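You operate a simulated robot arm through the tools that you are given. There is no shell and no other tool.

You run a simulated robot arm. Do the job below in one go: nothing can be reset, and whatever is moved stays where it is left.

TASK
Put one mango ball on the cone with the green sleeve.
Fine: use the teal scoop; leave the cone in its rack; spill none; rinse the scoop, lay it back in the short steel pan by the small sink; close the lid again.

It is judged by the outcome, as a careful person would: the job done as asked, and still so three seconds after it is handed in. It fails if anything else is knocked over, pushed out of place, dropped, spilled or broken. A push-on lid holds only when it is set on centred and level and pressed home; a screw cap is set on level and turned clockwise until tight.

THE ROBOT
A 7-joint arm with a three-finger gripper, fixed in place. Base frame: the origin is at the foot of the arm, x ahead of it, y to its left, z up; the work surface is at about z = 0.856. Lengths are in m, angles in degrees, forces in N, time in s.
Its first joint turns from -166.0 to 166.0 degrees. Payload 2.69 kg.
The tool frame sits at the grasp point between the pads (the TCP): z along the fingers, y along the line on which they close. The tips reach 0.03 m beyond it. Largest opening 0.128 m; the body of the gripper starts 0.117 m behind the TCP.
Orientation is that of the tool frame in the base frame, as a unit quaternion [x, y, z, w]. With the fingers straight down and closing along the base's y, the tool's x points along the base's -x, its y along +y and its z along -z.

THE INTERFACE
- The arm moves only by the tool step_arm. Its arguments are lists of equal length, an entry for each row: "grip": the gripper command, from -1 (fully open) to 1 (shut), values between in proportion; "translation": the shift along the tool's x, y, z in m, a list of three; "turn": the turn, a rotation vector about the tool's x, y, z in degrees, a list of three. In form: {"grip": [grip, ...], "translation": [[tx, ty, tz], ...], "turn": [[wx, wy, wz], ...]}. A call has 1 to 20 rows; each row is the pose to reach, as a shift and turn from the pose commanded when the call began, along the tool's axes at that moment. Rows are played at 5 a second. More than 0.05 m and 8.6 degrees between two rows, or a gripper value outside its range, and nothing of the call is played. A pose out of reach is approached as far as the arm can. The call stops where the force on the tool passes 40 N (or 10 N more than at its start, if that is more) or the arm is blocked; 0.2 s more then pass. The fingers move at their own pace and stop on an object; they squeeze with about 43 N. The grip force told is the motor's: it shows also when the fingers shut on nothing. Time passes only in rows, and 0.2 s behind the last, so rows that repeat a pose let the fingers close. The reply holds the time, the measured pose of the TCP, the force on the tool along the base axes, the opening and the grip force, in the units named above and with some noise, with the torque about the TCP (base axes, N m) and any sound that the robot's microphone picked up.
- Cameras (640 x 400 px; columns grow to the right, rows downward): "scene" is fixed at [0.2248, 0.4935, 1.5905]; the picture's right is [-0.98, -0.22, 0.00], its down [-0.12, 0.51, -0.85] and it looks along [0.19, -0.83, -0.52] (base axes); focal length 312 px, centre (320, 200). "wrist" rides on the gripper at [0.058, 0.054, -0.131] in the tool frame; the picture's right is [-0.68, 0.74, 0.00], its down [-0.62, -0.57, -0.55] and it looks along [-0.40, -0.37, 0.84] (tool axes); focal length 234 px, centre (320, 200). There is no depth. A picture from a camera that has moved, and an enlarged one, comes with that camera's place and axes in the base frame and with its lens. The place of the scene camera against the robot may be out by one fixed shift of up to 0.018 m in any direction.
- camera(camera): a new picture of that camera. The clock stands still meanwhile.
- lift_body(by): slides the trunk up (or, below 0, down) by that many m; the arm rides with it, the base frame stays. It gives what a move gives, with no picture.
- zoom(camera, box): a new picture of the part [left, top, right, bottom] of that camera's present view, enlarged. The clock stands still meanwhile.
- finish_job(): hands the job in; it is judged then, once.

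Nothing tells you positions but the pictures and the camera data. Unless the task says otherwise, let go and move clear before handing in.

The tools are called after "Emit:" as name(argument=value, ...) on one line, values as JSON. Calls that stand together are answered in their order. step_arm: Moves the arm, as the interface text tells. Its arguments: {"type":"object","properties":{"grip":{"type":"array"},"translation":{"type":"array"},"turn":{"type":"array"}},"required":["grip","translation","turn"]} The other tools are called the same way: lift_body (by) slides the trunk up or down; camera (camera) takes a picture; zoom (camera, box) takes an enlarged picture of a part of a camera's view; finish_job () hands the job in.

At the start:

```text
t: 0.0
eef_pos: [0.6551, -0.352, 1.3269]
tool_rot: [-0.001, 1.0, 0.001, 0.0]
ft_force: [0.2, -0.4, 0.7]
torque: [0.01, 0.01, 0.0]
opening: 0.128
grip_force: 0.0
trunk travel left (down, up): [-0.15, 0.2]
```

scene: 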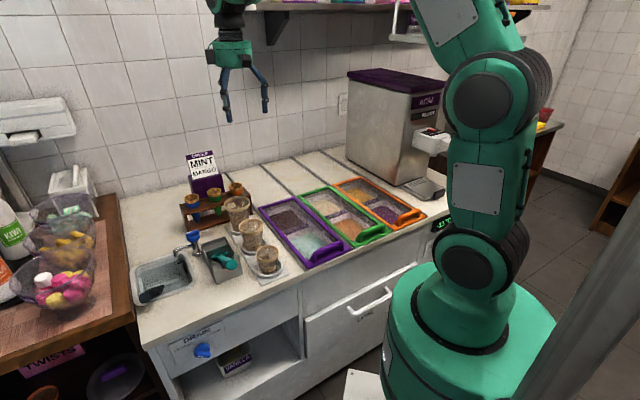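
wrist: 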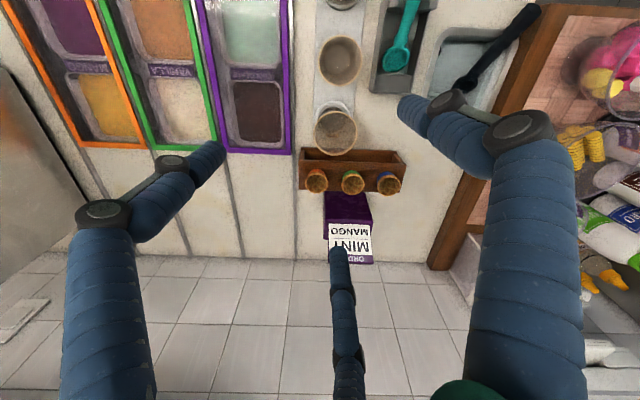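

I see a counter with three framed lids over ice-cream tubs, a cone rack, a small sink and a short steel pan with the teal scoop. I'll look closer before moving.

Emit:
zoom(camera="scene", box=[120, 140, 290, 310])

Emit:
zoom(camera="scene", box=[250, 140, 460, 280])

Emit:
zoom(camera="wrist", box=[0, 0, 300, 180])

Emit:
zoom(camera="wrist", box=[280, 0, 560, 270])

```text
2.35 times, centred on (205, 225) of scene
camera zoom: at [0.2248, 0.4935, 1.5905], right [-0.98, -0.22, 0.0], down [-0.12, 0.51, -0.85], along [0.19, -0.83, -0.52], focal length 733 px, centre (591, 141)
```

zoom: 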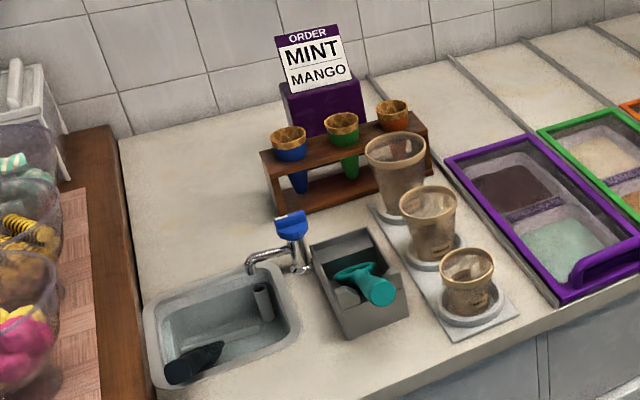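

```text
2.86 times, centred on (355, 210) of scene
camera zoom: at [0.2248, 0.4935, 1.5905], right [-0.98, -0.22, 0.0], down [-0.12, 0.51, -0.85], along [0.19, -0.83, -0.52], focal length 890 px, centre (220, 171)
```

zoom: 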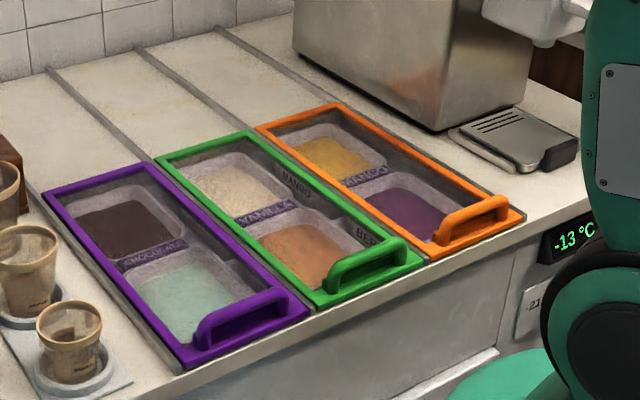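

```text
2.13 times, centred on (150, 90) of wrist
camera zoom: at [0.5971, -0.2971, 1.4592], right [0.68, 0.74, 0.0], down [0.62, -0.57, 0.55], along [0.4, -0.37, -0.84], focal length 500 px, centre (683, 435)
```

zoom: 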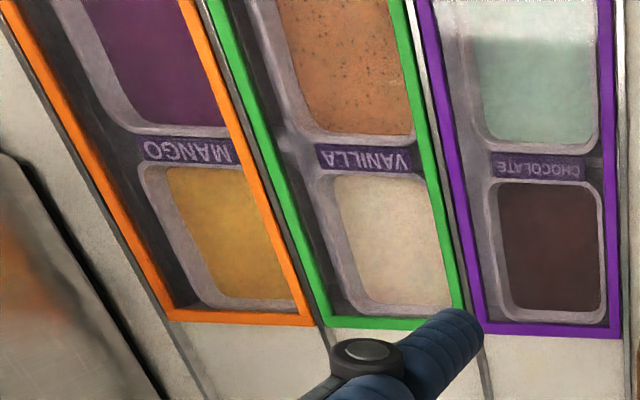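

```text
1.48 times, centred on (420, 135) of wrist
camera zoom: at [0.5971, -0.2971, 1.4592], right [0.68, 0.74, 0.0], down [0.62, -0.57, 0.55], along [0.4, -0.37, -0.84], focal length 347 px, centre (172, 296)
```

zoom: 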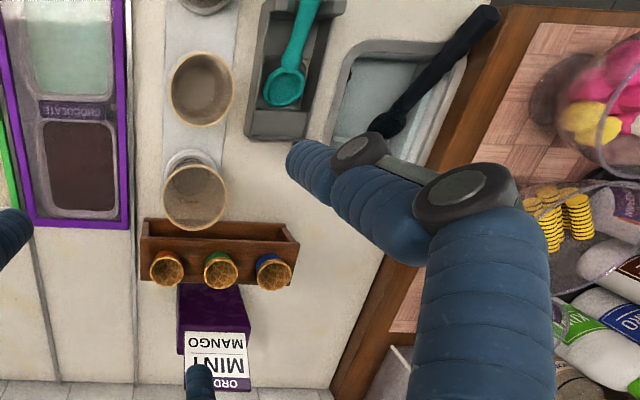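

The counter is turned about 47° to the base frame. I'll swing the wrist camera over the scoop pan and sink for a better look.

Emit:
step_arm(grip=[-1, -1, -1, -1, -1, -1], translation=[[0, 0.035, 0.01], [0, 0.07, 0.02], [0, 0.11, 0.03], [0, 0.15, 0.04], [0, 0.18, 0.05], [0, 0.2, 0.05]], turn=[[0, 0, 0], [0, 0, 0], [0, 0, 0], [0, 0, 0], [0, 0, 0], [0, 0, 0]])

Emit:
camera(camera="wrist")

Emit:
camera(camera="scene")

```text
t: 1.4
eef_pos: [0.6565, -0.1499, 1.2759]
tool_rot: [0.0, 1.0, 0.0, 0.0]
ft_force: [0.6, 0.8, -0.5]
torque: [0.03, 0.0, -0.01]
opening: 0.128
grip_force: 0.1
trunk travel left (down, up): [-0.15, 0.2]
```

```text
taken
camera wrist: at [0.5985, -0.0954, 1.4087], right [0.68, 0.74, 0.0], down [0.62, -0.56, 0.55], along [0.4, -0.37, -0.84], focal length 234 px, centre (320, 200)
```

wrist: 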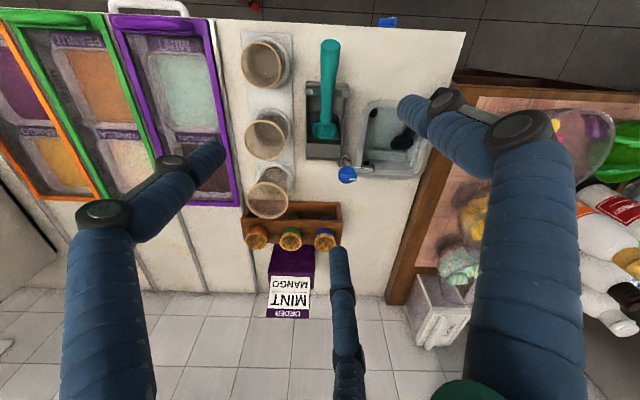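

```text
taken
```

scene: 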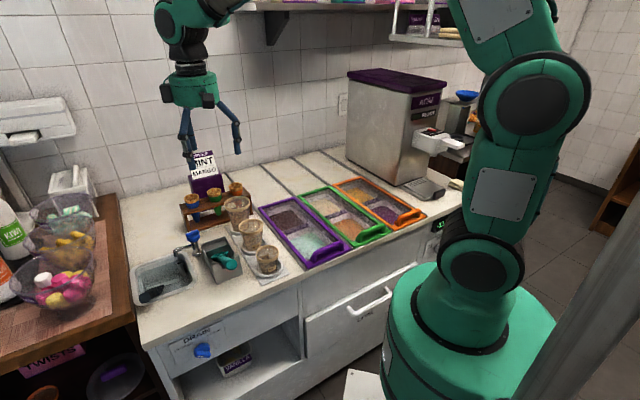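

I have a clearer view of the scoop standing in its pan, with the handle up and toward the robot. I'll zoom in on the details.

Emit:
zoom(camera="wrist", box=[230, 10, 470, 160])

Emit:
zoom(camera="wrist", box=[220, 150, 420, 330])

Emit:
zoom(camera="wrist", box=[0, 0, 240, 210])

Emit:
zoom(camera="scene", box=[140, 0, 260, 170])

Emit:
zoom(camera="scene", box=[125, 220, 255, 310])

```text
2.67 times, centred on (350, 85) of wrist
camera zoom: at [0.5985, -0.0954, 1.4087], right [0.68, 0.74, 0.0], down [0.62, -0.56, 0.55], along [0.4, -0.37, -0.84], focal length 624 px, centre (240, 507)
```

zoom: 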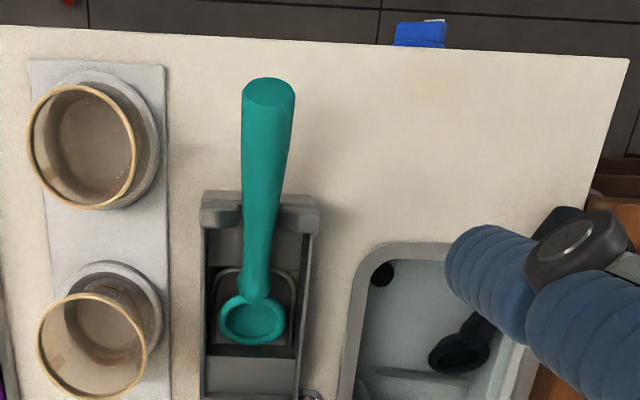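

```text
2.22 times, centred on (320, 240) of wrist
camera zoom: at [0.5985, -0.0954, 1.4087], right [0.68, 0.74, 0.0], down [0.62, -0.56, 0.55], along [0.4, -0.37, -0.84], focal length 520 px, centre (320, 111)
```

zoom: 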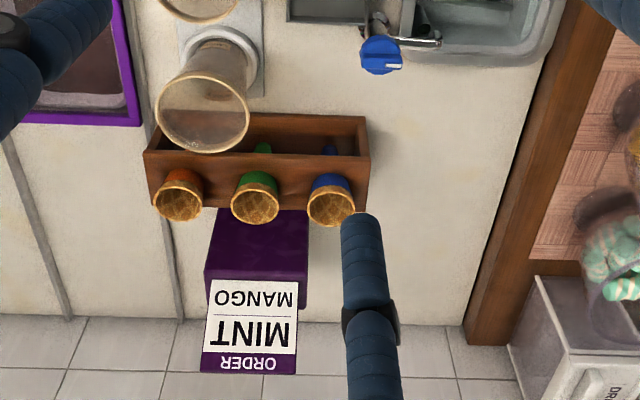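

```text
1.90 times, centred on (120, 105) of wrist
camera zoom: at [0.5985, -0.0954, 1.4087], right [0.68, 0.74, 0.0], down [0.62, -0.56, 0.55], along [0.4, -0.37, -0.84], focal length 446 px, centre (701, 381)
```

zoom: 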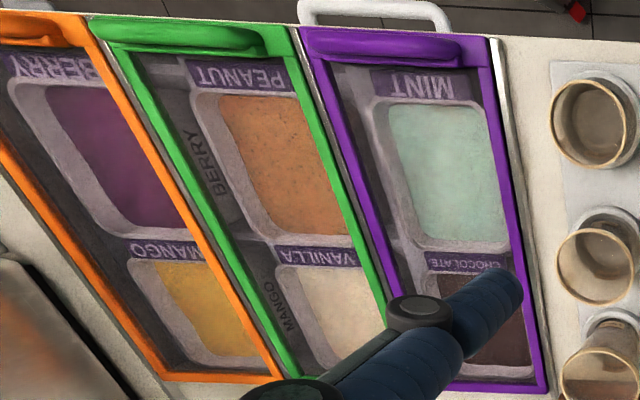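

```text
2.35 times, centred on (200, 85) of scene
camera zoom: at [0.2248, 0.4935, 1.5905], right [-0.98, -0.22, 0.0], down [-0.12, 0.51, -0.85], along [0.19, -0.83, -0.52], focal length 733 px, centre (602, 471)
```

zoom: 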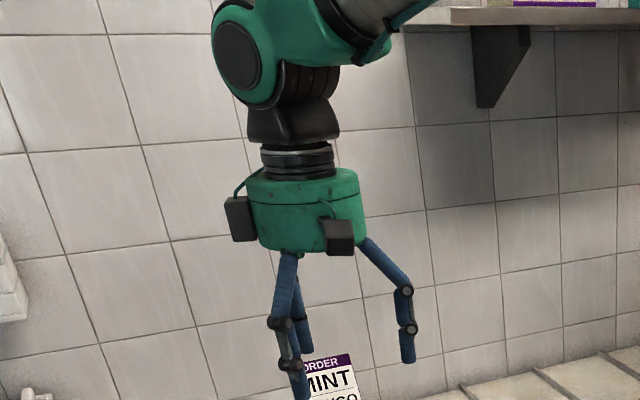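

```text
4.44 times, centred on (190, 265) of scene
camera zoom: at [0.2248, 0.4935, 1.5905], right [-0.98, -0.22, 0.0], down [-0.12, 0.51, -0.85], along [0.19, -0.83, -0.52], focal length 1385 px, centre (898, -89)
```

zoom: 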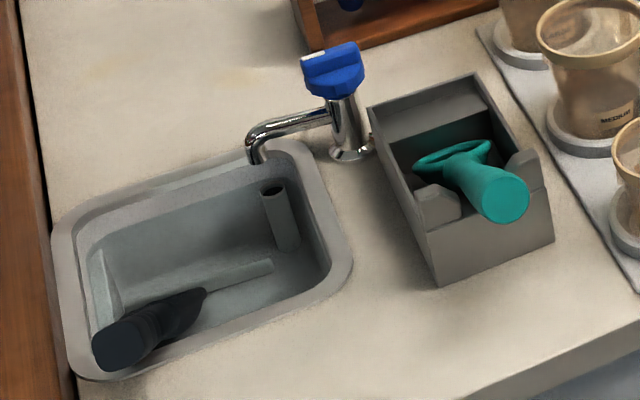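

The orange lid covers BERRY in front and MANGO (yellow) behind. The gripper appears to have three fingers, so I'll close and reopen it in free air to see how they move.

Emit:
step_arm(grip=[1, 1, 1, 1, 1], translation=[[0, 0, 0], [0, 0, 0], [0, 0, 0], [0, 0, 0], [0, 0, 0]], turn=[[0, 0, 0], [0, 0, 0], [0, 0, 0], [0, 0, 0], [0, 0, 0]])

Emit:
camera(camera="wrist")

Emit:
zoom(camera="scene", box=[140, 60, 260, 170])

```text
t: 2.6
eef_pos: [0.6576, -0.1503, 1.2769]
tool_rot: [-0.001, 1.0, 0.0, 0.0]
ft_force: [0.5, 0.5, -0.9]
torque: [-0.05, -0.01, 0.01]
opening: 0.0023
grip_force: 31.6
trunk travel left (down, up): [-0.15, 0.2]
```

```text
taken
camera wrist: at [0.5984, -0.0959, 1.4088], right [0.68, 0.74, 0.0], down [0.62, -0.56, 0.55], along [0.4, -0.37, -0.84], focal length 234 px, centre (320, 200)
```

wrist: 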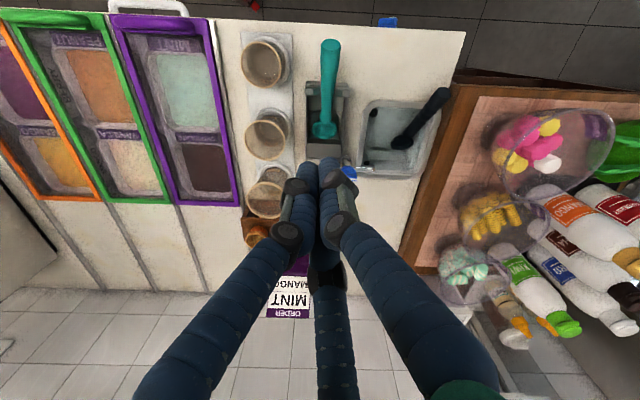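

```text
3.64 times, centred on (200, 115) of scene
camera zoom: at [0.2248, 0.4935, 1.5905], right [-0.98, -0.22, 0.0], down [-0.12, 0.51, -0.85], along [0.19, -0.83, -0.52], focal length 1133 px, centre (756, 509)
```

zoom: 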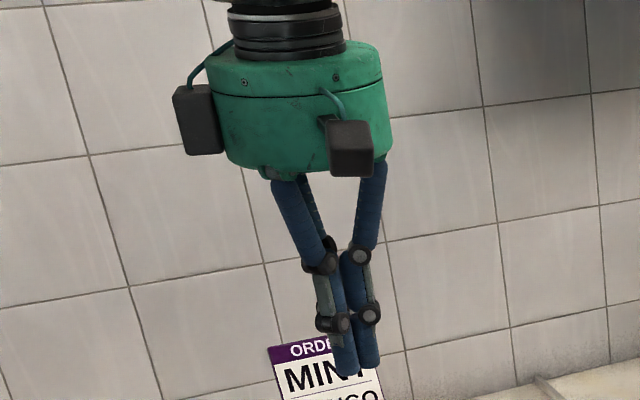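

The three fingers close onto the tool axis together. I'll read the front panel label with the blue knob and take a closer look at the sink.

Emit:
zoom(camera="scene", box=[140, 310, 310, 400])

Emit:
zoom(camera="scene", box=[130, 225, 220, 310])

Emit:
zoom(camera="wrist", box=[340, 70, 470, 190])

Emit:
zoom(camera="scene", box=[170, 140, 270, 230])

Emit:
zoom(camera="scene", box=[330, 160, 460, 250])

```text
3.76 times, centred on (225, 355) of scene
camera zoom: at [0.2248, 0.4935, 1.5905], right [-0.98, -0.22, 0.0], down [-0.12, 0.51, -0.85], along [0.19, -0.83, -0.52], focal length 1173 px, centre (678, -384)
```

zoom: 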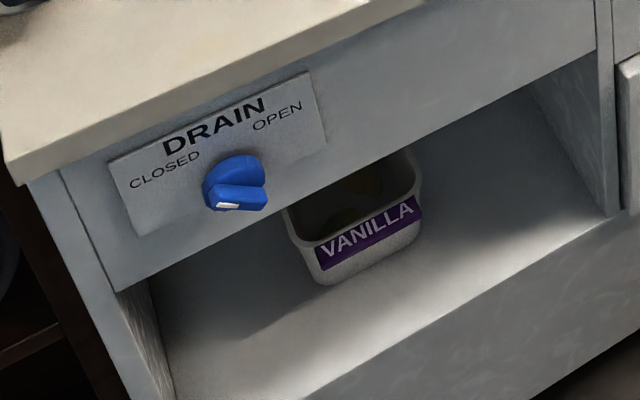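

```text
4.71 times, centred on (175, 268) of scene
camera zoom: at [0.2248, 0.4935, 1.5905], right [-0.98, -0.22, 0.0], down [-0.12, 0.51, -0.85], along [0.19, -0.83, -0.52], focal length 1467 px, centre (1002, -118)
```

zoom: 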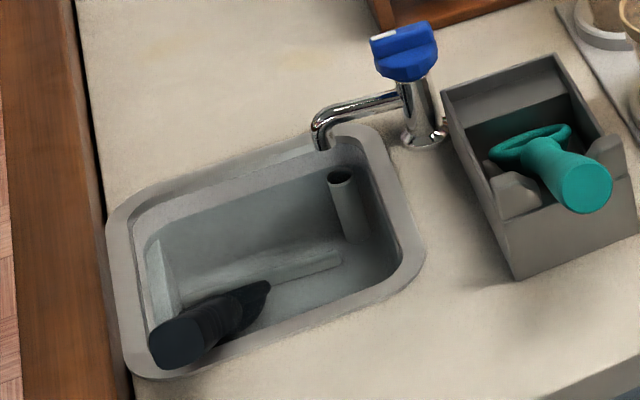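

```text
3.33 times, centred on (405, 130) of wrist
camera zoom: at [0.5984, -0.0959, 1.4088], right [0.68, 0.74, 0.0], down [0.62, -0.56, 0.55], along [0.4, -0.37, -0.84], focal length 781 px, centre (37, 433)
```

zoom: 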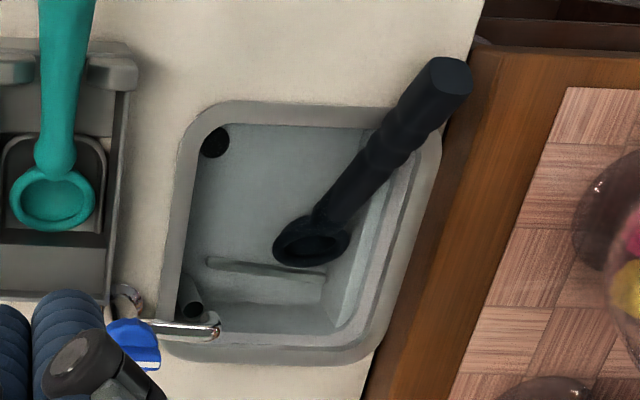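

```text
4.44 times, centred on (220, 185) of scene
camera zoom: at [0.2248, 0.4935, 1.5905], right [-0.98, -0.22, 0.0], down [-0.12, 0.51, -0.85], along [0.19, -0.83, -0.52], focal length 1385 px, centre (764, 267)
```

zoom: 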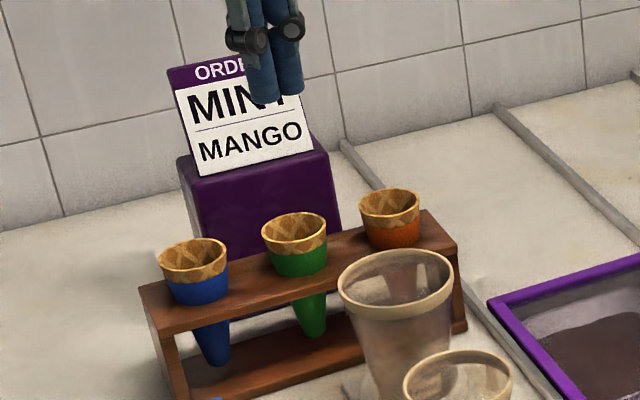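

```text
4.44 times, centred on (395, 205) of scene
camera zoom: at [0.2248, 0.4935, 1.5905], right [-0.98, -0.22, 0.0], down [-0.12, 0.51, -0.85], along [0.19, -0.83, -0.52], focal length 1385 px, centre (-13, 178)
```

zoom: 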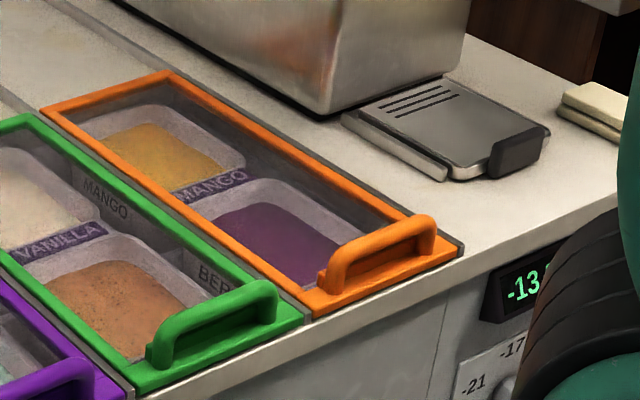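

The cabinet front carries a drain valve for the sink, and the tap has a blue knob on top. I'll move the camera closer over the sink and tap.

Emit:
step_arm(grip=[-1, -1, -1, -1, -1, -1, -1], translation=[[-0.03, 0.008, 0.03], [-0.06, 0.016, 0.06], [-0.095, 0.022, 0.09], [-0.13, 0.03, 0.115], [-0.16, 0.037, 0.14], [-0.18, 0.042, 0.16], [-0.18, 0.042, 0.16]], turn=[[0, 0, 0], [0, 0, 0], [0, 0, 0], [0, 0, 0], [0, 0, 0], [0, 0, 0], [0, 0, 0]])

Emit:
camera(camera="wrist")

Emit:
camera(camera="scene")

```text
t: 4.2
eef_pos: [0.8352, -0.1078, 1.1191]
tool_rot: [0.0, 1.0, 0.0, 0.0]
ft_force: [0.5, 0.8, 0.0]
torque: [-0.03, 0.04, 0.02]
opening: 0.1279
grip_force: 0.0
trunk travel left (down, up): [-0.15, 0.2]
```

```text
taken
camera wrist: at [0.7761, -0.0535, 1.2505], right [0.68, 0.74, 0.0], down [0.62, -0.56, 0.55], along [0.4, -0.37, -0.84], focal length 234 px, centre (320, 200)
```

wrist: 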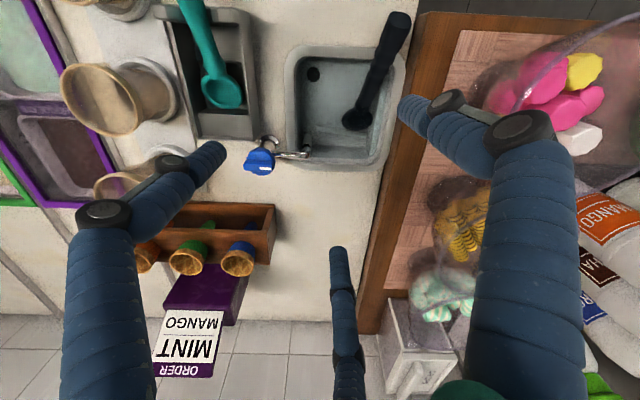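

```text
taken
```

scene: 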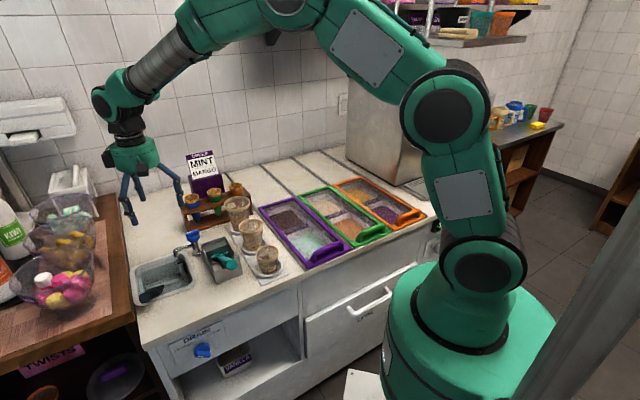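

Emit:
zoom(camera="wrist", box=[170, 0, 430, 180])

Emit:
zoom(camera="wrist", box=[230, 30, 410, 180])

Emit:
zoom(camera="wrist", box=[120, 180, 300, 300])

```text
2.22 times, centred on (300, 90) of wrist
camera zoom: at [0.7761, -0.0535, 1.2505], right [0.68, 0.74, 0.0], down [0.62, -0.56, 0.55], along [0.4, -0.37, -0.84], focal length 520 px, centre (364, 444)
```

zoom: 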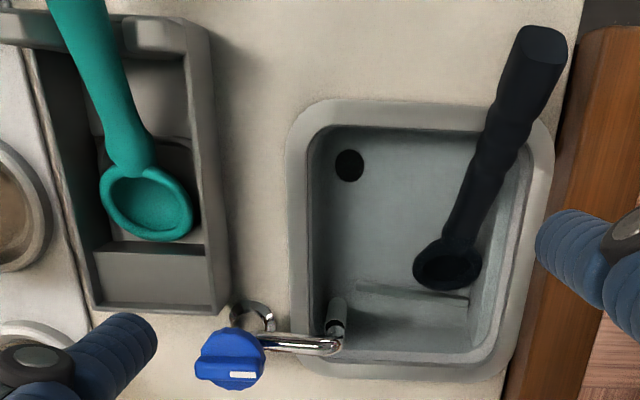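

```text
2.67 times, centred on (320, 105) of wrist
camera zoom: at [0.7761, -0.0535, 1.2505], right [0.68, 0.74, 0.0], down [0.62, -0.56, 0.55], along [0.4, -0.37, -0.84], focal length 624 px, centre (320, 453)
```

zoom: 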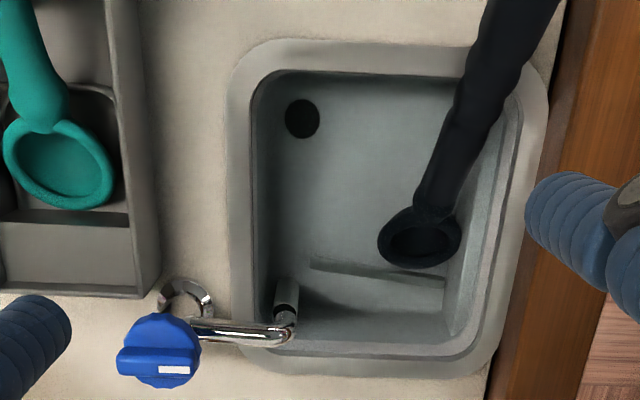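

```text
3.33 times, centred on (210, 240) of wrist
camera zoom: at [0.7761, -0.0535, 1.2505], right [0.68, 0.74, 0.0], down [0.62, -0.56, 0.55], along [0.4, -0.37, -0.84], focal length 781 px, centre (687, 67)
```

zoom: 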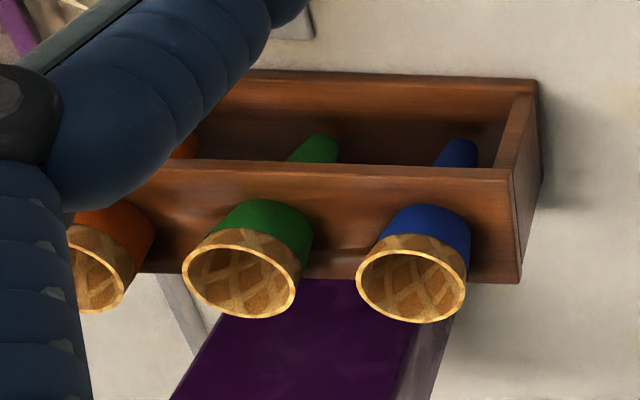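

I'll bring the camera lower and nearer over the sink, to tell whether there is water in it and how the tap and pipe are built.

Emit:
step_arm(grip=[-1, -1, -1, -1, -1], translation=[[0.02, 0.025, 0.02], [0.04, 0.05, 0.04], [0.06, 0.075, 0.06], [0.06, 0.082, 0.08], [0.06, 0.082, 0.08]], turn=[[0, 0, 0], [0, 0, 0], [0, 0, 0], [0, 0, 0], [0, 0, 0]])

Emit:
camera(camera="wrist")

Emit:
zoom(camera="wrist", box=[200, 60, 460, 240])

```text
t: 5.4
eef_pos: [0.7749, -0.0234, 1.0357]
tool_rot: [0.0, 1.0, 0.0, -0.001]
ft_force: [-1.0, -0.3, -0.1]
torque: [0.03, 0.02, 0.01]
opening: 0.1279
grip_force: 0.1
trunk travel left (down, up): [-0.15, 0.2]
```

```text
taken
camera wrist: at [0.7162, 0.0291, 1.1687], right [0.68, 0.74, 0.0], down [0.62, -0.57, 0.55], along [0.4, -0.37, -0.84], focal length 234 px, centre (320, 200)
```

wrist: 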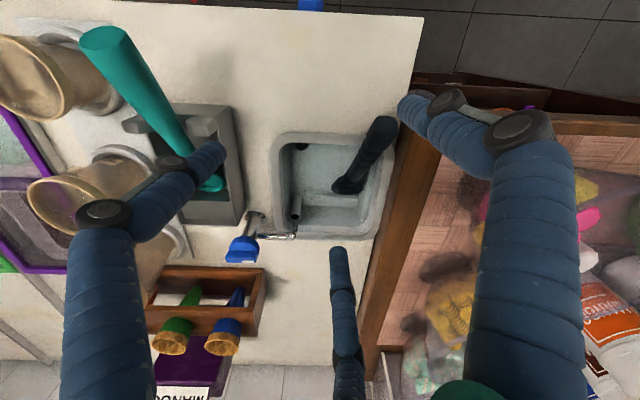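

```text
2.22 times, centred on (330, 150) of wrist
camera zoom: at [0.7162, 0.0291, 1.1687], right [0.68, 0.74, 0.0], down [0.62, -0.57, 0.55], along [0.4, -0.37, -0.84], focal length 520 px, centre (298, 311)
```

zoom: 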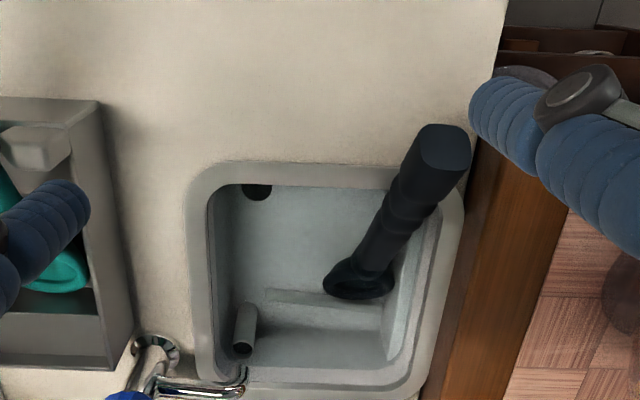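

The sink looks dry, with a corner drain hole, a standpipe and a short tap spout. Next is the orange lid: I'll raise, turn the gripper to suit the handle bar, and travel over there.

Emit:
step_arm(grip=[-1, -1, -1, -1, -1, -1, -1], translation=[[0, 0, -0.035], [0, 0, -0.07], [0, 0, -0.105], [0, 0, -0.14], [0, 0, -0.17], [0, 0, -0.19], [0, 0, -0.19]], turn=[[0, 0, -7.9], [0, 0, -15.8], [0, 0, -23.7], [0, 0, -31.6], [0, 0, -39.5], [0, 0, -47.4], [0, 0, -47.4]])

Emit:
step_arm(grip=[-1, -1, -1, -1, -1, -1, -1, -1, -1, -1, -1, -1, -1, -1, -1, -1, -1, -1, -1, -1], translation=[[0.03, 0.004, 0], [0.075, 0.01, 0], [0.12, 0.016, 0], [0.168, 0.022, 0], [0.216, 0.029, 0], [0.264, 0.036, 0], [0.312, 0.042, 0], [0.36, 0.048, 0], [0.408, 0.055, 0], [0.456, 0.062, 0], [0.504, 0.068, 0], [0.552, 0.075, 0], [0.6, 0.081, 0], [0.648, 0.088, 0], [0.696, 0.094, 0.0], [0.744, 0.1, 0.0], [0.79, 0.106, 0.01], [0.825, 0.112, 0.02], [0.85, 0.116, 0.03], [0.857, 0.116, 0.03]], turn=[[0, 0, 0], [0, 0, 0], [0, 0, 0], [0, 0, 0], [0, 0, 0], [0, 0, 0], [0, 0, 0], [0, 0, 0], [0, 0, 0], [0, 0, 0], [0, 0, 0], [0, 0, 0], [0, 0, 0], [0, 0, 0], [0, 0, 0], [0, 0, 0], [0, 0, 0], [0, 0, 0], [0, 0, 0], [0, 0, 0]])

Emit:
camera(camera="wrist")

Emit:
camera(camera="scene")

```text
t: 7.0
eef_pos: [0.7751, -0.0273, 1.2272]
tool_rot: [-0.402, 0.916, 0.001, 0.0]
ft_force: [0.5, -0.6, 0.5]
torque: [-0.03, -0.03, 0.01]
opening: 0.1281
grip_force: 0.0
trunk travel left (down, up): [-0.15, 0.2]
```

```text
t: 11.2
eef_pos: [0.1096, -0.5784, 1.1959]
tool_rot: [-0.403, 0.915, 0.0, 0.0]
ft_force: [0.2, -0.2, -1.3]
torque: [-0.01, 0.05, 0.02]
opening: 0.1281
grip_force: 0.0
trunk travel left (down, up): [-0.15, 0.2]
```

```text
taken
camera wrist: at [0.031, -0.585, 1.3284], right [-0.09, 1.0, 0.0], down [0.83, 0.07, 0.55], along [0.55, 0.05, -0.84], focal length 234 px, centre (320, 200)
```

wrist: 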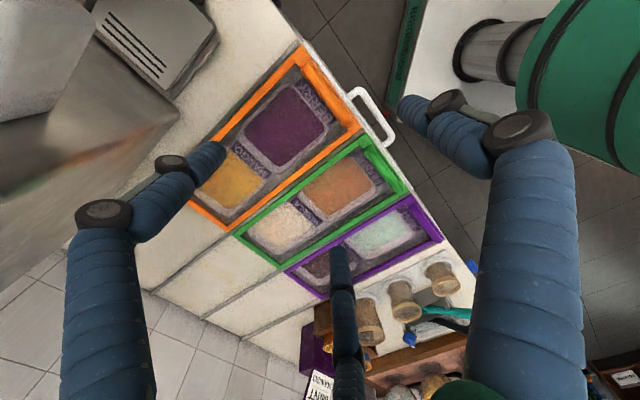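

```text
taken
```

scene: 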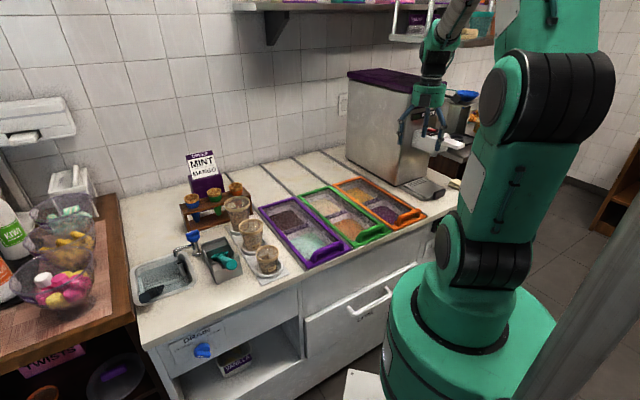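

I'm above the orange lid now. I'll zoom in on its handle and the rails.

Emit:
zoom(camera="wrist", box=[180, 30, 380, 240])

Emit:
zoom(camera="wrist", box=[270, 30, 390, 150])

Emit:
zoom(camera="wrist", box=[100, 150, 300, 340])

```text
1.90 times, centred on (280, 135) of wrist
camera zoom: at [0.031, -0.585, 1.3284], right [-0.09, 1.0, 0.0], down [0.83, 0.07, 0.55], along [0.55, 0.05, -0.84], focal length 446 px, centre (396, 324)
```

zoom: 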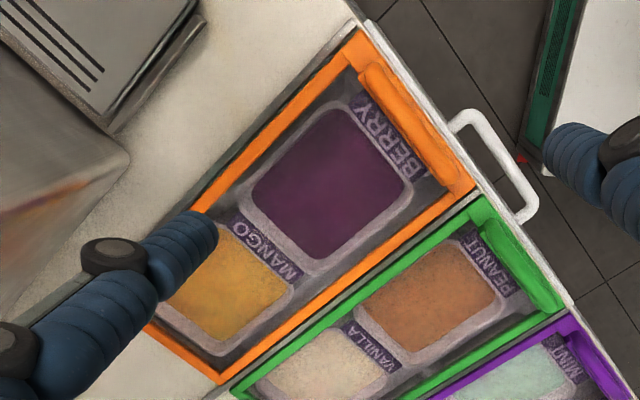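

```text
3.33 times, centred on (330, 90) of wrist
camera zoom: at [0.031, -0.585, 1.3284], right [-0.09, 1.0, 0.0], down [0.83, 0.07, 0.55], along [0.55, 0.05, -0.84], focal length 781 px, centre (287, 567)
```

zoom: 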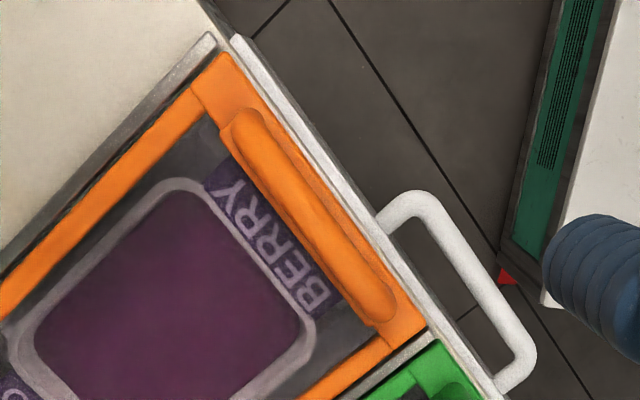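

```text
2.11 times, centred on (200, 245) of wrist
camera zoom: at [0.031, -0.585, 1.3284], right [-0.09, 1.0, 0.0], down [0.83, 0.07, 0.55], along [0.55, 0.05, -0.84], focal length 493 px, centre (573, 105)
```

zoom: 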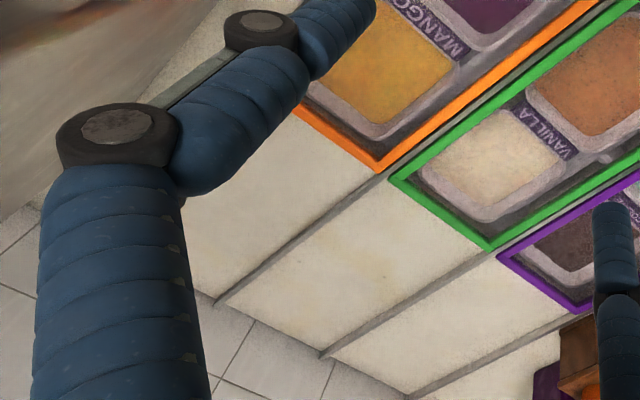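

The handle bar runs along u from about -0.40 to -0.30 at w≈0.453. I'll descend part way over it and check the alignment.

Emit:
step_arm(grip=[-1, -1, -1, -1, -1, -1], translation=[[0, 0.005, 0.045], [0, 0.01, 0.09], [0, 0.015, 0.135], [0, 0.019, 0.175], [0, 0.019, 0.21], [0, 0.019, 0.21]], turn=[[0, 0, 0], [0, 0, 0], [0, 0, 0], [0, 0, 0], [0, 0, 0], [0, 0, 0]])

Emit:
camera(camera="wrist")

Emit:
zoom(camera="scene", box=[330, 100, 480, 250])

```text
t: 12.6
eef_pos: [0.0943, -0.5672, 0.9876]
tool_rot: [-0.402, 0.916, 0.0, 0.0]
ft_force: [-1.0, 0.2, -0.9]
torque: [0.04, 0.0, 0.01]
opening: 0.1282
grip_force: 0.0
trunk travel left (down, up): [-0.15, 0.2]
```

```text
taken
camera wrist: at [0.0162, -0.5725, 1.1191], right [-0.09, 1.0, 0.0], down [0.83, 0.07, 0.55], along [0.55, 0.05, -0.84], focal length 234 px, centre (320, 200)
```

wrist: 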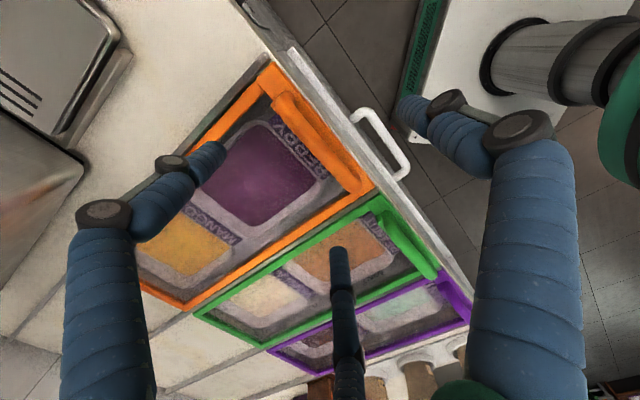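

```text
2.67 times, centred on (405, 175) of scene
camera zoom: at [0.2248, 0.4935, 1.5905], right [-0.98, -0.22, 0.0], down [-0.12, 0.51, -0.85], along [0.19, -0.83, -0.52], focal length 831 px, centre (93, 267)
```

zoom: 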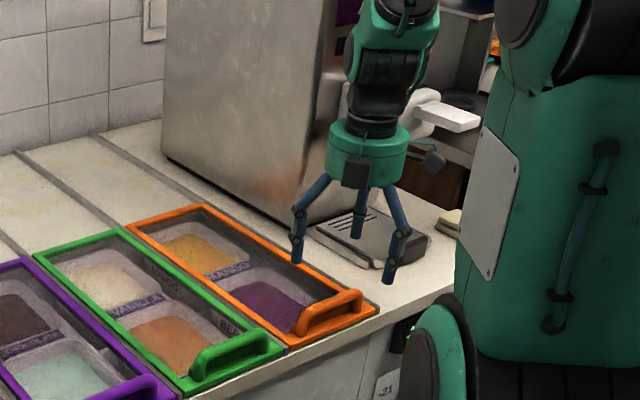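

The bar sits centred under the TCP. I'll lower to it and close.

Emit:
step_arm(grip=[-1, -1, -1, -1, -1, -1], translation=[[0, 0, 0.02], [0, 0, 0.04], [0, 0, 0.055], [0, 0, 0.07], [0, 0, 0.08], [0, 0, 0.08]], turn=[[0, 0, 0], [0, 0, 0], [0, 0, 0], [0, 0, 0], [0, 0, 0], [0, 0, 0]])

Emit:
camera(camera="wrist")

Emit:
zoom(camera="scene", box=[350, 150, 460, 250])

```text
t: 14.0
eef_pos: [0.0953, -0.5671, 0.9082]
tool_rot: [-0.403, 0.915, 0.0, 0.0]
ft_force: [-0.4, -0.1, -1.0]
torque: [0.03, 0.0, -0.01]
opening: 0.128
grip_force: 0.1
trunk travel left (down, up): [-0.15, 0.2]
```

```text
taken
camera wrist: at [0.0168, -0.5739, 1.0391], right [-0.09, 1.0, 0.0], down [0.83, 0.07, 0.55], along [0.55, 0.05, -0.84], focal length 234 px, centre (320, 200)
```

wrist: 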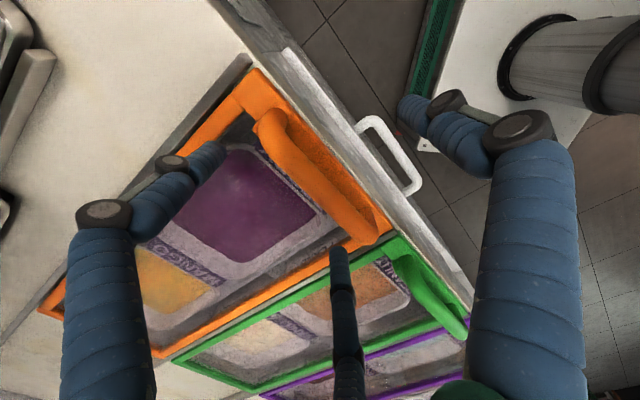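

```text
4.00 times, centred on (405, 200) of scene
camera zoom: at [0.2248, 0.4935, 1.5905], right [-0.98, -0.22, 0.0], down [-0.12, 0.51, -0.85], along [0.19, -0.83, -0.52], focal length 1247 px, centre (-20, 200)
```

zoom: 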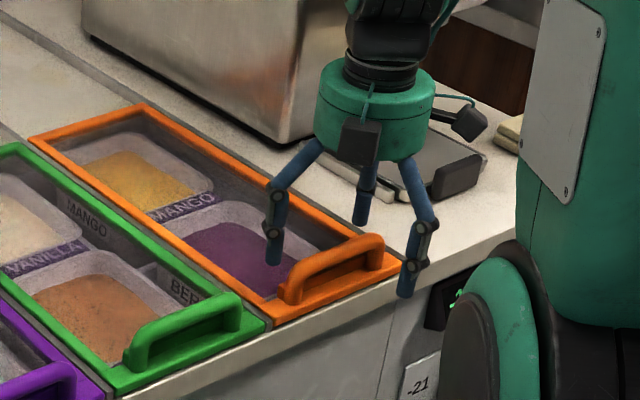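

The bar is right between the fingers. I'll lower a few mm more and close on it.

Emit:
step_arm(grip=[-1, -1, 0.2, 0.6, 1, 1, 1, 1], translation=[[0, 0, 0.004], [0, 0, 0.007], [0, 0, 0.007], [0, 0, 0.007], [0, 0, 0.007], [0, 0, 0.007], [0, 0, 0.007], [0, 0, 0.007]], turn=[[0, 0, 0], [0, 0, 0], [0, 0, 0], [0, 0, 0], [0, 0, 0], [0, 0, 0], [0, 0, 0], [0, 0, 0]])

Emit:
camera(camera="wrist")

Emit:
zoom(camera="scene", box=[350, 150, 460, 250])

```text
t: 15.2
eef_pos: [0.1005, -0.572, 0.9022]
tool_rot: [-0.402, 0.916, -0.004, -0.001]
ft_force: [40.6, -11.1, -6.1]
torque: [-0.19, -0.07, -1.14]
opening: 0.0267
grip_force: 42.9
trunk travel left (down, up): [-0.15, 0.2]
stopped in row 5: the force on the tool passed its limit at 58 N (the readings are from after the stop); the commanded pose is now the measured one
```

```text
taken
camera wrist: at [0.0214, -0.5778, 1.0336], right [-0.08, 1.0, -0.01], down [0.83, 0.07, 0.55], along [0.55, 0.04, -0.84], focal length 234 px, centre (320, 200)
```

wrist: 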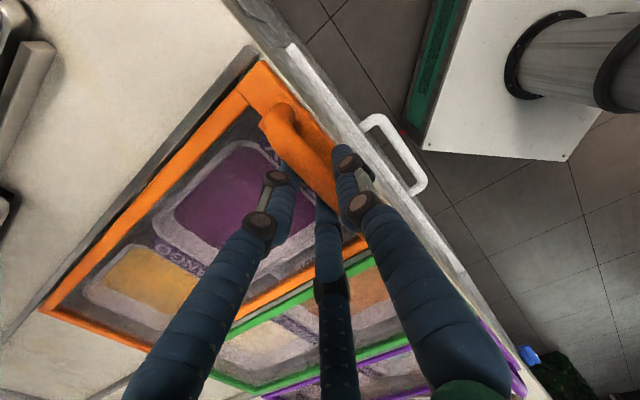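

```text
4.00 times, centred on (405, 200) of scene
camera zoom: at [0.2248, 0.4935, 1.5905], right [-0.98, -0.22, 0.0], down [-0.12, 0.51, -0.85], along [0.19, -0.83, -0.52], focal length 1247 px, centre (-20, 200)
```

zoom: 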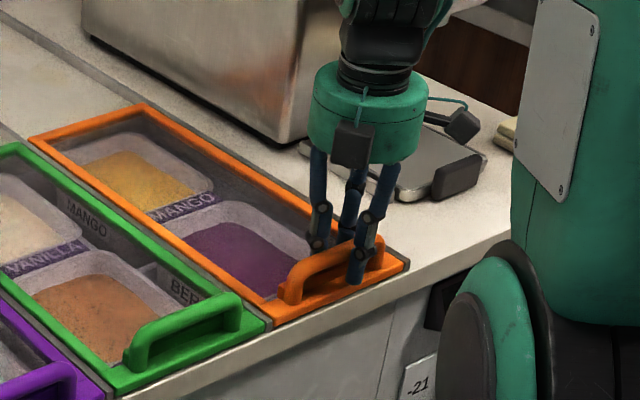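

I have hold of the handle; the bar is a few mm further toward the wall than I aimed. I'll test-slide the lid toward the wall gently.

Emit:
step_arm(grip=[1, 1, 1, 1], translation=[[0, -0.004, 0], [0, -0.008, 0], [0, -0.014, 0], [0, -0.02, 0]], turn=[[0, 0, 0], [0, 0, 0], [0, 0, 0], [0, 0, 0]])

Emit:
zoom(camera="scene", box=[350, 150, 460, 250])

```text
t: 16.2
eef_pos: [0.111, -0.5839, 0.9016]
tool_rot: [-0.402, 0.916, -0.003, -0.001]
ft_force: [-0.9, -1.6, -4.4]
torque: [-0.23, 0.27, -1.16]
opening: 0.0265
grip_force: 44.9
trunk travel left (down, up): [-0.15, 0.2]
```

```text
4.00 times, centred on (405, 200) of scene
camera zoom: at [0.2248, 0.4935, 1.5905], right [-0.98, -0.22, 0.0], down [-0.12, 0.51, -0.85], along [0.19, -0.83, -0.52], focal length 1247 px, centre (-20, 200)
```

zoom: 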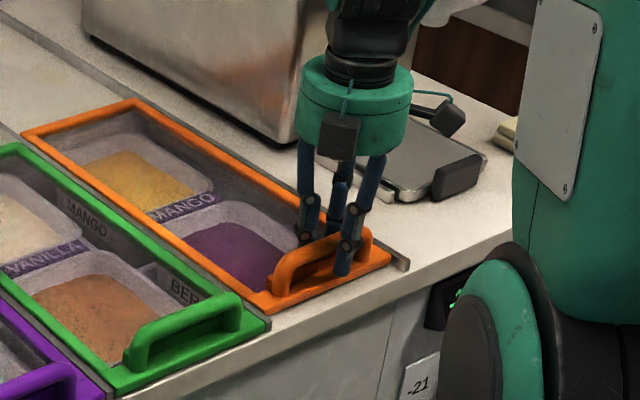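

The lid slides along rails toward the wall. The counter is at 45° to the base, so I'll push it along that line.

Emit:
step_arm(grip=[1, 1, 1, 1, 1, 1, 1, 1, 1, 1, 1, 1], translation=[[0.0004, -0.01, 0], [0.001, -0.025, 0], [0.0023, -0.055, 0], [0.0035, -0.085, 0], [0.0048, -0.115, 0], [0.006, -0.145, 0], [0.0073, -0.175, 0], [0.0086, -0.205, 0], [0.0098, -0.235, 0], [0.0108, -0.26, 0], [0.0115, -0.275, 0], [0.0117, -0.28, 0]], turn=[[0, 0, 1.2], [0, 0, 2.4], [0, 0, 2.4], [0, 0, 2.4], [0, 0, 2.4], [0, 0, 2.4], [0, 0, 2.4], [0, 0, 2.4], [0, 0, 2.4], [0, 0, 2.4], [0, 0, 2.4], [0, 0, 2.4]])

Emit:
camera(camera="scene")

Emit:
camera(camera="wrist")

```text
t: 18.8
eef_pos: [0.3107, -0.7827, 0.9017]
tool_rot: [-0.382, 0.924, -0.002, -0.001]
ft_force: [-2.2, -1.8, -14.6]
torque: [-0.11, 0.12, 0.06]
opening: 0.0255
grip_force: 44.7
trunk travel left (down, up): [-0.15, 0.2]
```

```text
taken
```

scene: 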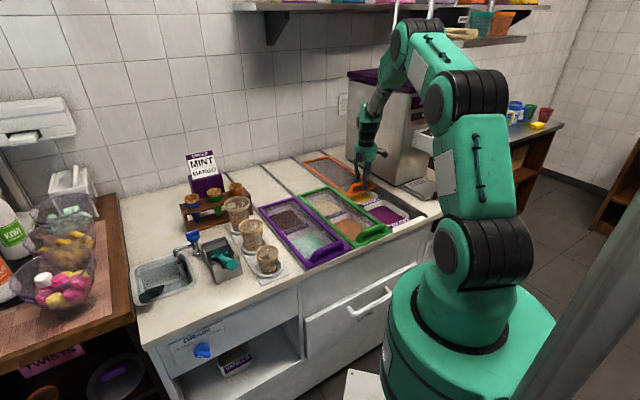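

```text
taken
camera wrist: at [0.2314, -0.7846, 1.0335], right [-0.04, 1.0, 0.0], down [0.83, 0.04, 0.55], along [0.55, 0.02, -0.84], focal length 234 px, centre (320, 200)
```

wrist: 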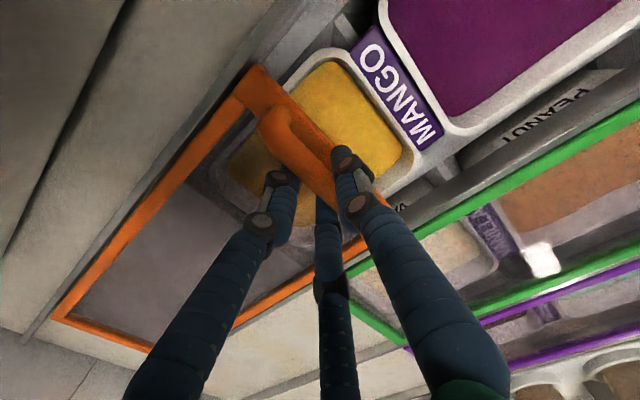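

Mango is half uncovered. I'll slide the lid about 10 cm further, watching for the end stop.

Emit:
step_arm(grip=[1, 1, 1, 1, 1, 1, 1], translation=[[0, -0.02, 0], [0, -0.045, 0], [0, -0.065, 0], [0, -0.08, 0], [0, -0.09, 0], [0, -0.1, 0], [0, -0.1, 0]], turn=[[0, 0, 0], [0, 0, 0], [0, 0, 0], [0, 0, 0], [0, 0, 0], [0, 0, 0], [0, 0, 0]])

Emit:
camera(camera="wrist")

Emit:
zoom(camera="scene", box=[260, 120, 460, 260])

```text
t: 20.4
eef_pos: [0.3824, -0.8531, 0.9016]
tool_rot: [-0.382, 0.924, -0.002, 0.0]
ft_force: [-8.5, -10.8, -23.4]
torque: [-0.15, 0.04, 0.03]
opening: 0.0255
grip_force: 45.4
trunk travel left (down, up): [-0.15, 0.2]
```

```text
taken
camera wrist: at [0.3028, -0.856, 1.0336], right [-0.04, 1.0, 0.0], down [0.83, 0.04, 0.55], along [0.55, 0.02, -0.84], focal length 234 px, centre (320, 200)
```

wrist: 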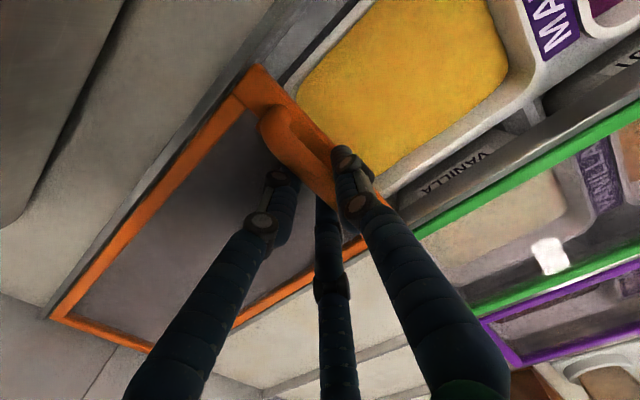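

```text
2.86 times, centred on (360, 190) of scene
camera zoom: at [0.2248, 0.4935, 1.5905], right [-0.98, -0.22, 0.0], down [-0.12, 0.51, -0.85], along [0.19, -0.83, -0.52], focal length 890 px, centre (206, 229)
```

zoom: 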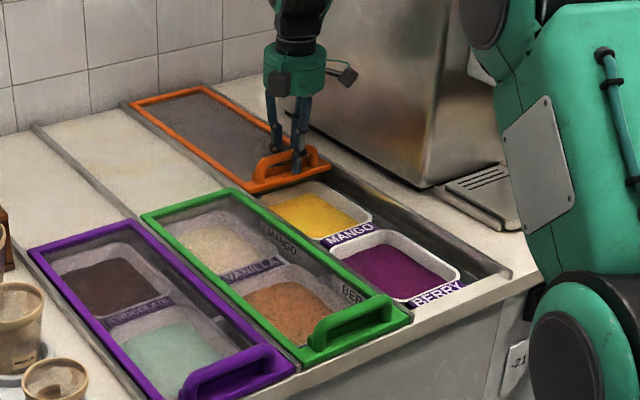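

The lid is back and the mango tub is fully exposed. I'll let go of the handle and rise.

Emit:
step_arm(grip=[0, -1, -1, -1, -1, -1, -1, -1, -1, -1], translation=[[0, 0, 0], [0, 0, 0], [0, 0, 0], [0, 0, -0.02], [0, 0, -0.06], [0, 0, -0.1], [0, 0, -0.15], [0, 0, -0.2], [0, 0, -0.24], [0, 0, -0.26]], turn=[[0, 0, 0], [0, 0, 0], [0, 0, 0], [0, 0, 0], [0, 0, 0], [0, 0, 0], [0, 0, 0], [0, 0, 0], [0, 0, 0], [0, 0, 0]])

Emit:
camera(camera="wrist")

Emit:
zoom(camera="scene", box=[260, 120, 460, 260])

```text
t: 22.6
eef_pos: [0.381, -0.851, 1.164]
tool_rot: [-0.383, 0.924, -0.003, 0.001]
ft_force: [-0.3, 0.2, 0.0]
torque: [-0.03, -0.01, -0.01]
opening: 0.1281
grip_force: 0.1
trunk travel left (down, up): [-0.15, 0.2]
```

```text
taken
camera wrist: at [0.3022, -0.8538, 1.2957], right [-0.04, 1.0, -0.01], down [0.83, 0.04, 0.55], along [0.55, 0.02, -0.84], focal length 234 px, centre (320, 200)
```

wrist: 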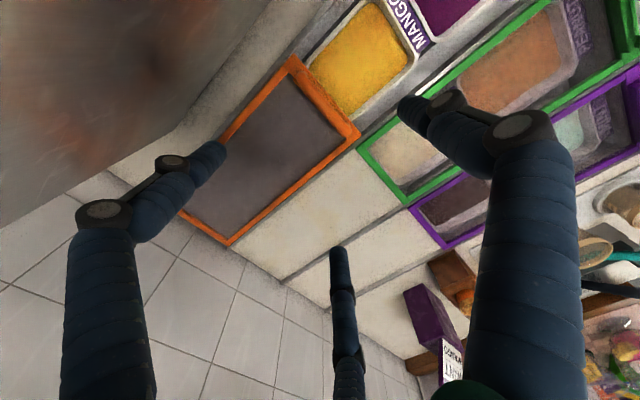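

```text
2.86 times, centred on (360, 190) of scene
camera zoom: at [0.2248, 0.4935, 1.5905], right [-0.98, -0.22, 0.0], down [-0.12, 0.51, -0.85], along [0.19, -0.83, -0.52], focal length 890 px, centre (206, 229)
```

zoom: 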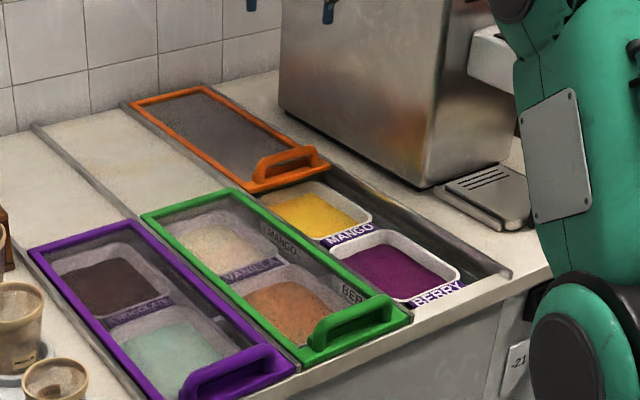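

The lid stayed put and the mango surface is fully open. I'll back off over the tubs and test the wrist orientation I want for holding the scoop by the end of its handle: turn -90°, then tilt forward.

Emit:
step_arm(grip=[-1, -1, -1, -1, -1, -1, -1, -1, -1, -1, -1, -1, -1], translation=[[0, 0.03, -0.01], [0, 0.07, -0.02], [0, 0.11, -0.03], [0, 0.15, -0.04], [0, 0.19, -0.04], [0, 0.22, -0.04], [0, 0.25, -0.04], [0, 0.28, -0.04], [0, 0.3, -0.04], [0, 0.3, -0.04], [0, 0.3, -0.04], [0, 0.3, -0.04], [0, 0.3, -0.04]], turn=[[0, 0, -8], [0, 0, -16], [0, 0, -24], [0, 0, -32], [0, 0, -40], [0, 0, -48], [0, 0, -56], [0, 0, -64], [0, 0, -72], [0, 0, -80], [0, 0, -88], [0, 0, -90], [0, 0, -90]])

```text
t: 25.4
eef_pos: [0.2692, -0.5803, 1.1601]
tool_rot: [0.848, -0.524, -0.028, 0.077]
ft_force: [-0.7, 0.3, -0.3]
torque: [0.0, 0.03, 0.03]
opening: 0.1275
grip_force: 0.0
out of reach, approached as far as the arm can: row 7, 8, 9, 10, 11, 12, 13
trunk travel left (down, up): [-0.15, 0.2]
```

That roll runs into a wrist joint limit. I'll unwind it: first a null row to see what the commanded pose is now.

Emit:
step_arm(grip=[-1], translation=[[0, 0, 0]], turn=[[0, 0, 0]])

```text
t: 25.8
eef_pos: [0.2674, -0.5805, 1.1629]
tool_rot: [0.848, -0.523, -0.027, 0.077]
ft_force: [-0.2, 0.4, 0.2]
torque: [-0.06, -0.04, 0.03]
opening: 0.1282
grip_force: 0.0
trunk travel left (down, up): [-0.15, 0.2]
```

The commanded pose follows the measured one. I'll unwind the roll and level the tool again.

Emit:
step_arm(grip=[-1, -1, -1, -1, -1, -1, -1, -1, -1, -1], translation=[[0, 0, 0], [0, 0, 0], [0, 0, -0.01], [0, 0, -0.02], [0, 0, -0.03], [0, 0, -0.03], [0, 0, -0.03], [0, 0, -0.03], [0, 0, -0.03], [0, 0, -0.03]], turn=[[0.74, -0.82, 7.94], [1.49, -1.64, 15.9], [2.23, -2.47, 23.8], [2.98, -3.29, 31.8], [3.72, -4.11, 39.7], [4.47, -4.93, 47.7], [5.2, -5.76, 55.6], [5.96, -6.58, 63.6], [6.7, -7.4, 71.5], [6.7, -7.4, 71.5]])

```text
t: 28.0
eef_pos: [0.2707, -0.5766, 1.1976]
tool_rot: [-0.382, 0.924, 0.0, 0.0]
ft_force: [-0.1, 0.8, -0.6]
torque: [-0.01, -0.01, -0.01]
opening: 0.128
grip_force: 0.0
trunk travel left (down, up): [-0.15, 0.2]
```

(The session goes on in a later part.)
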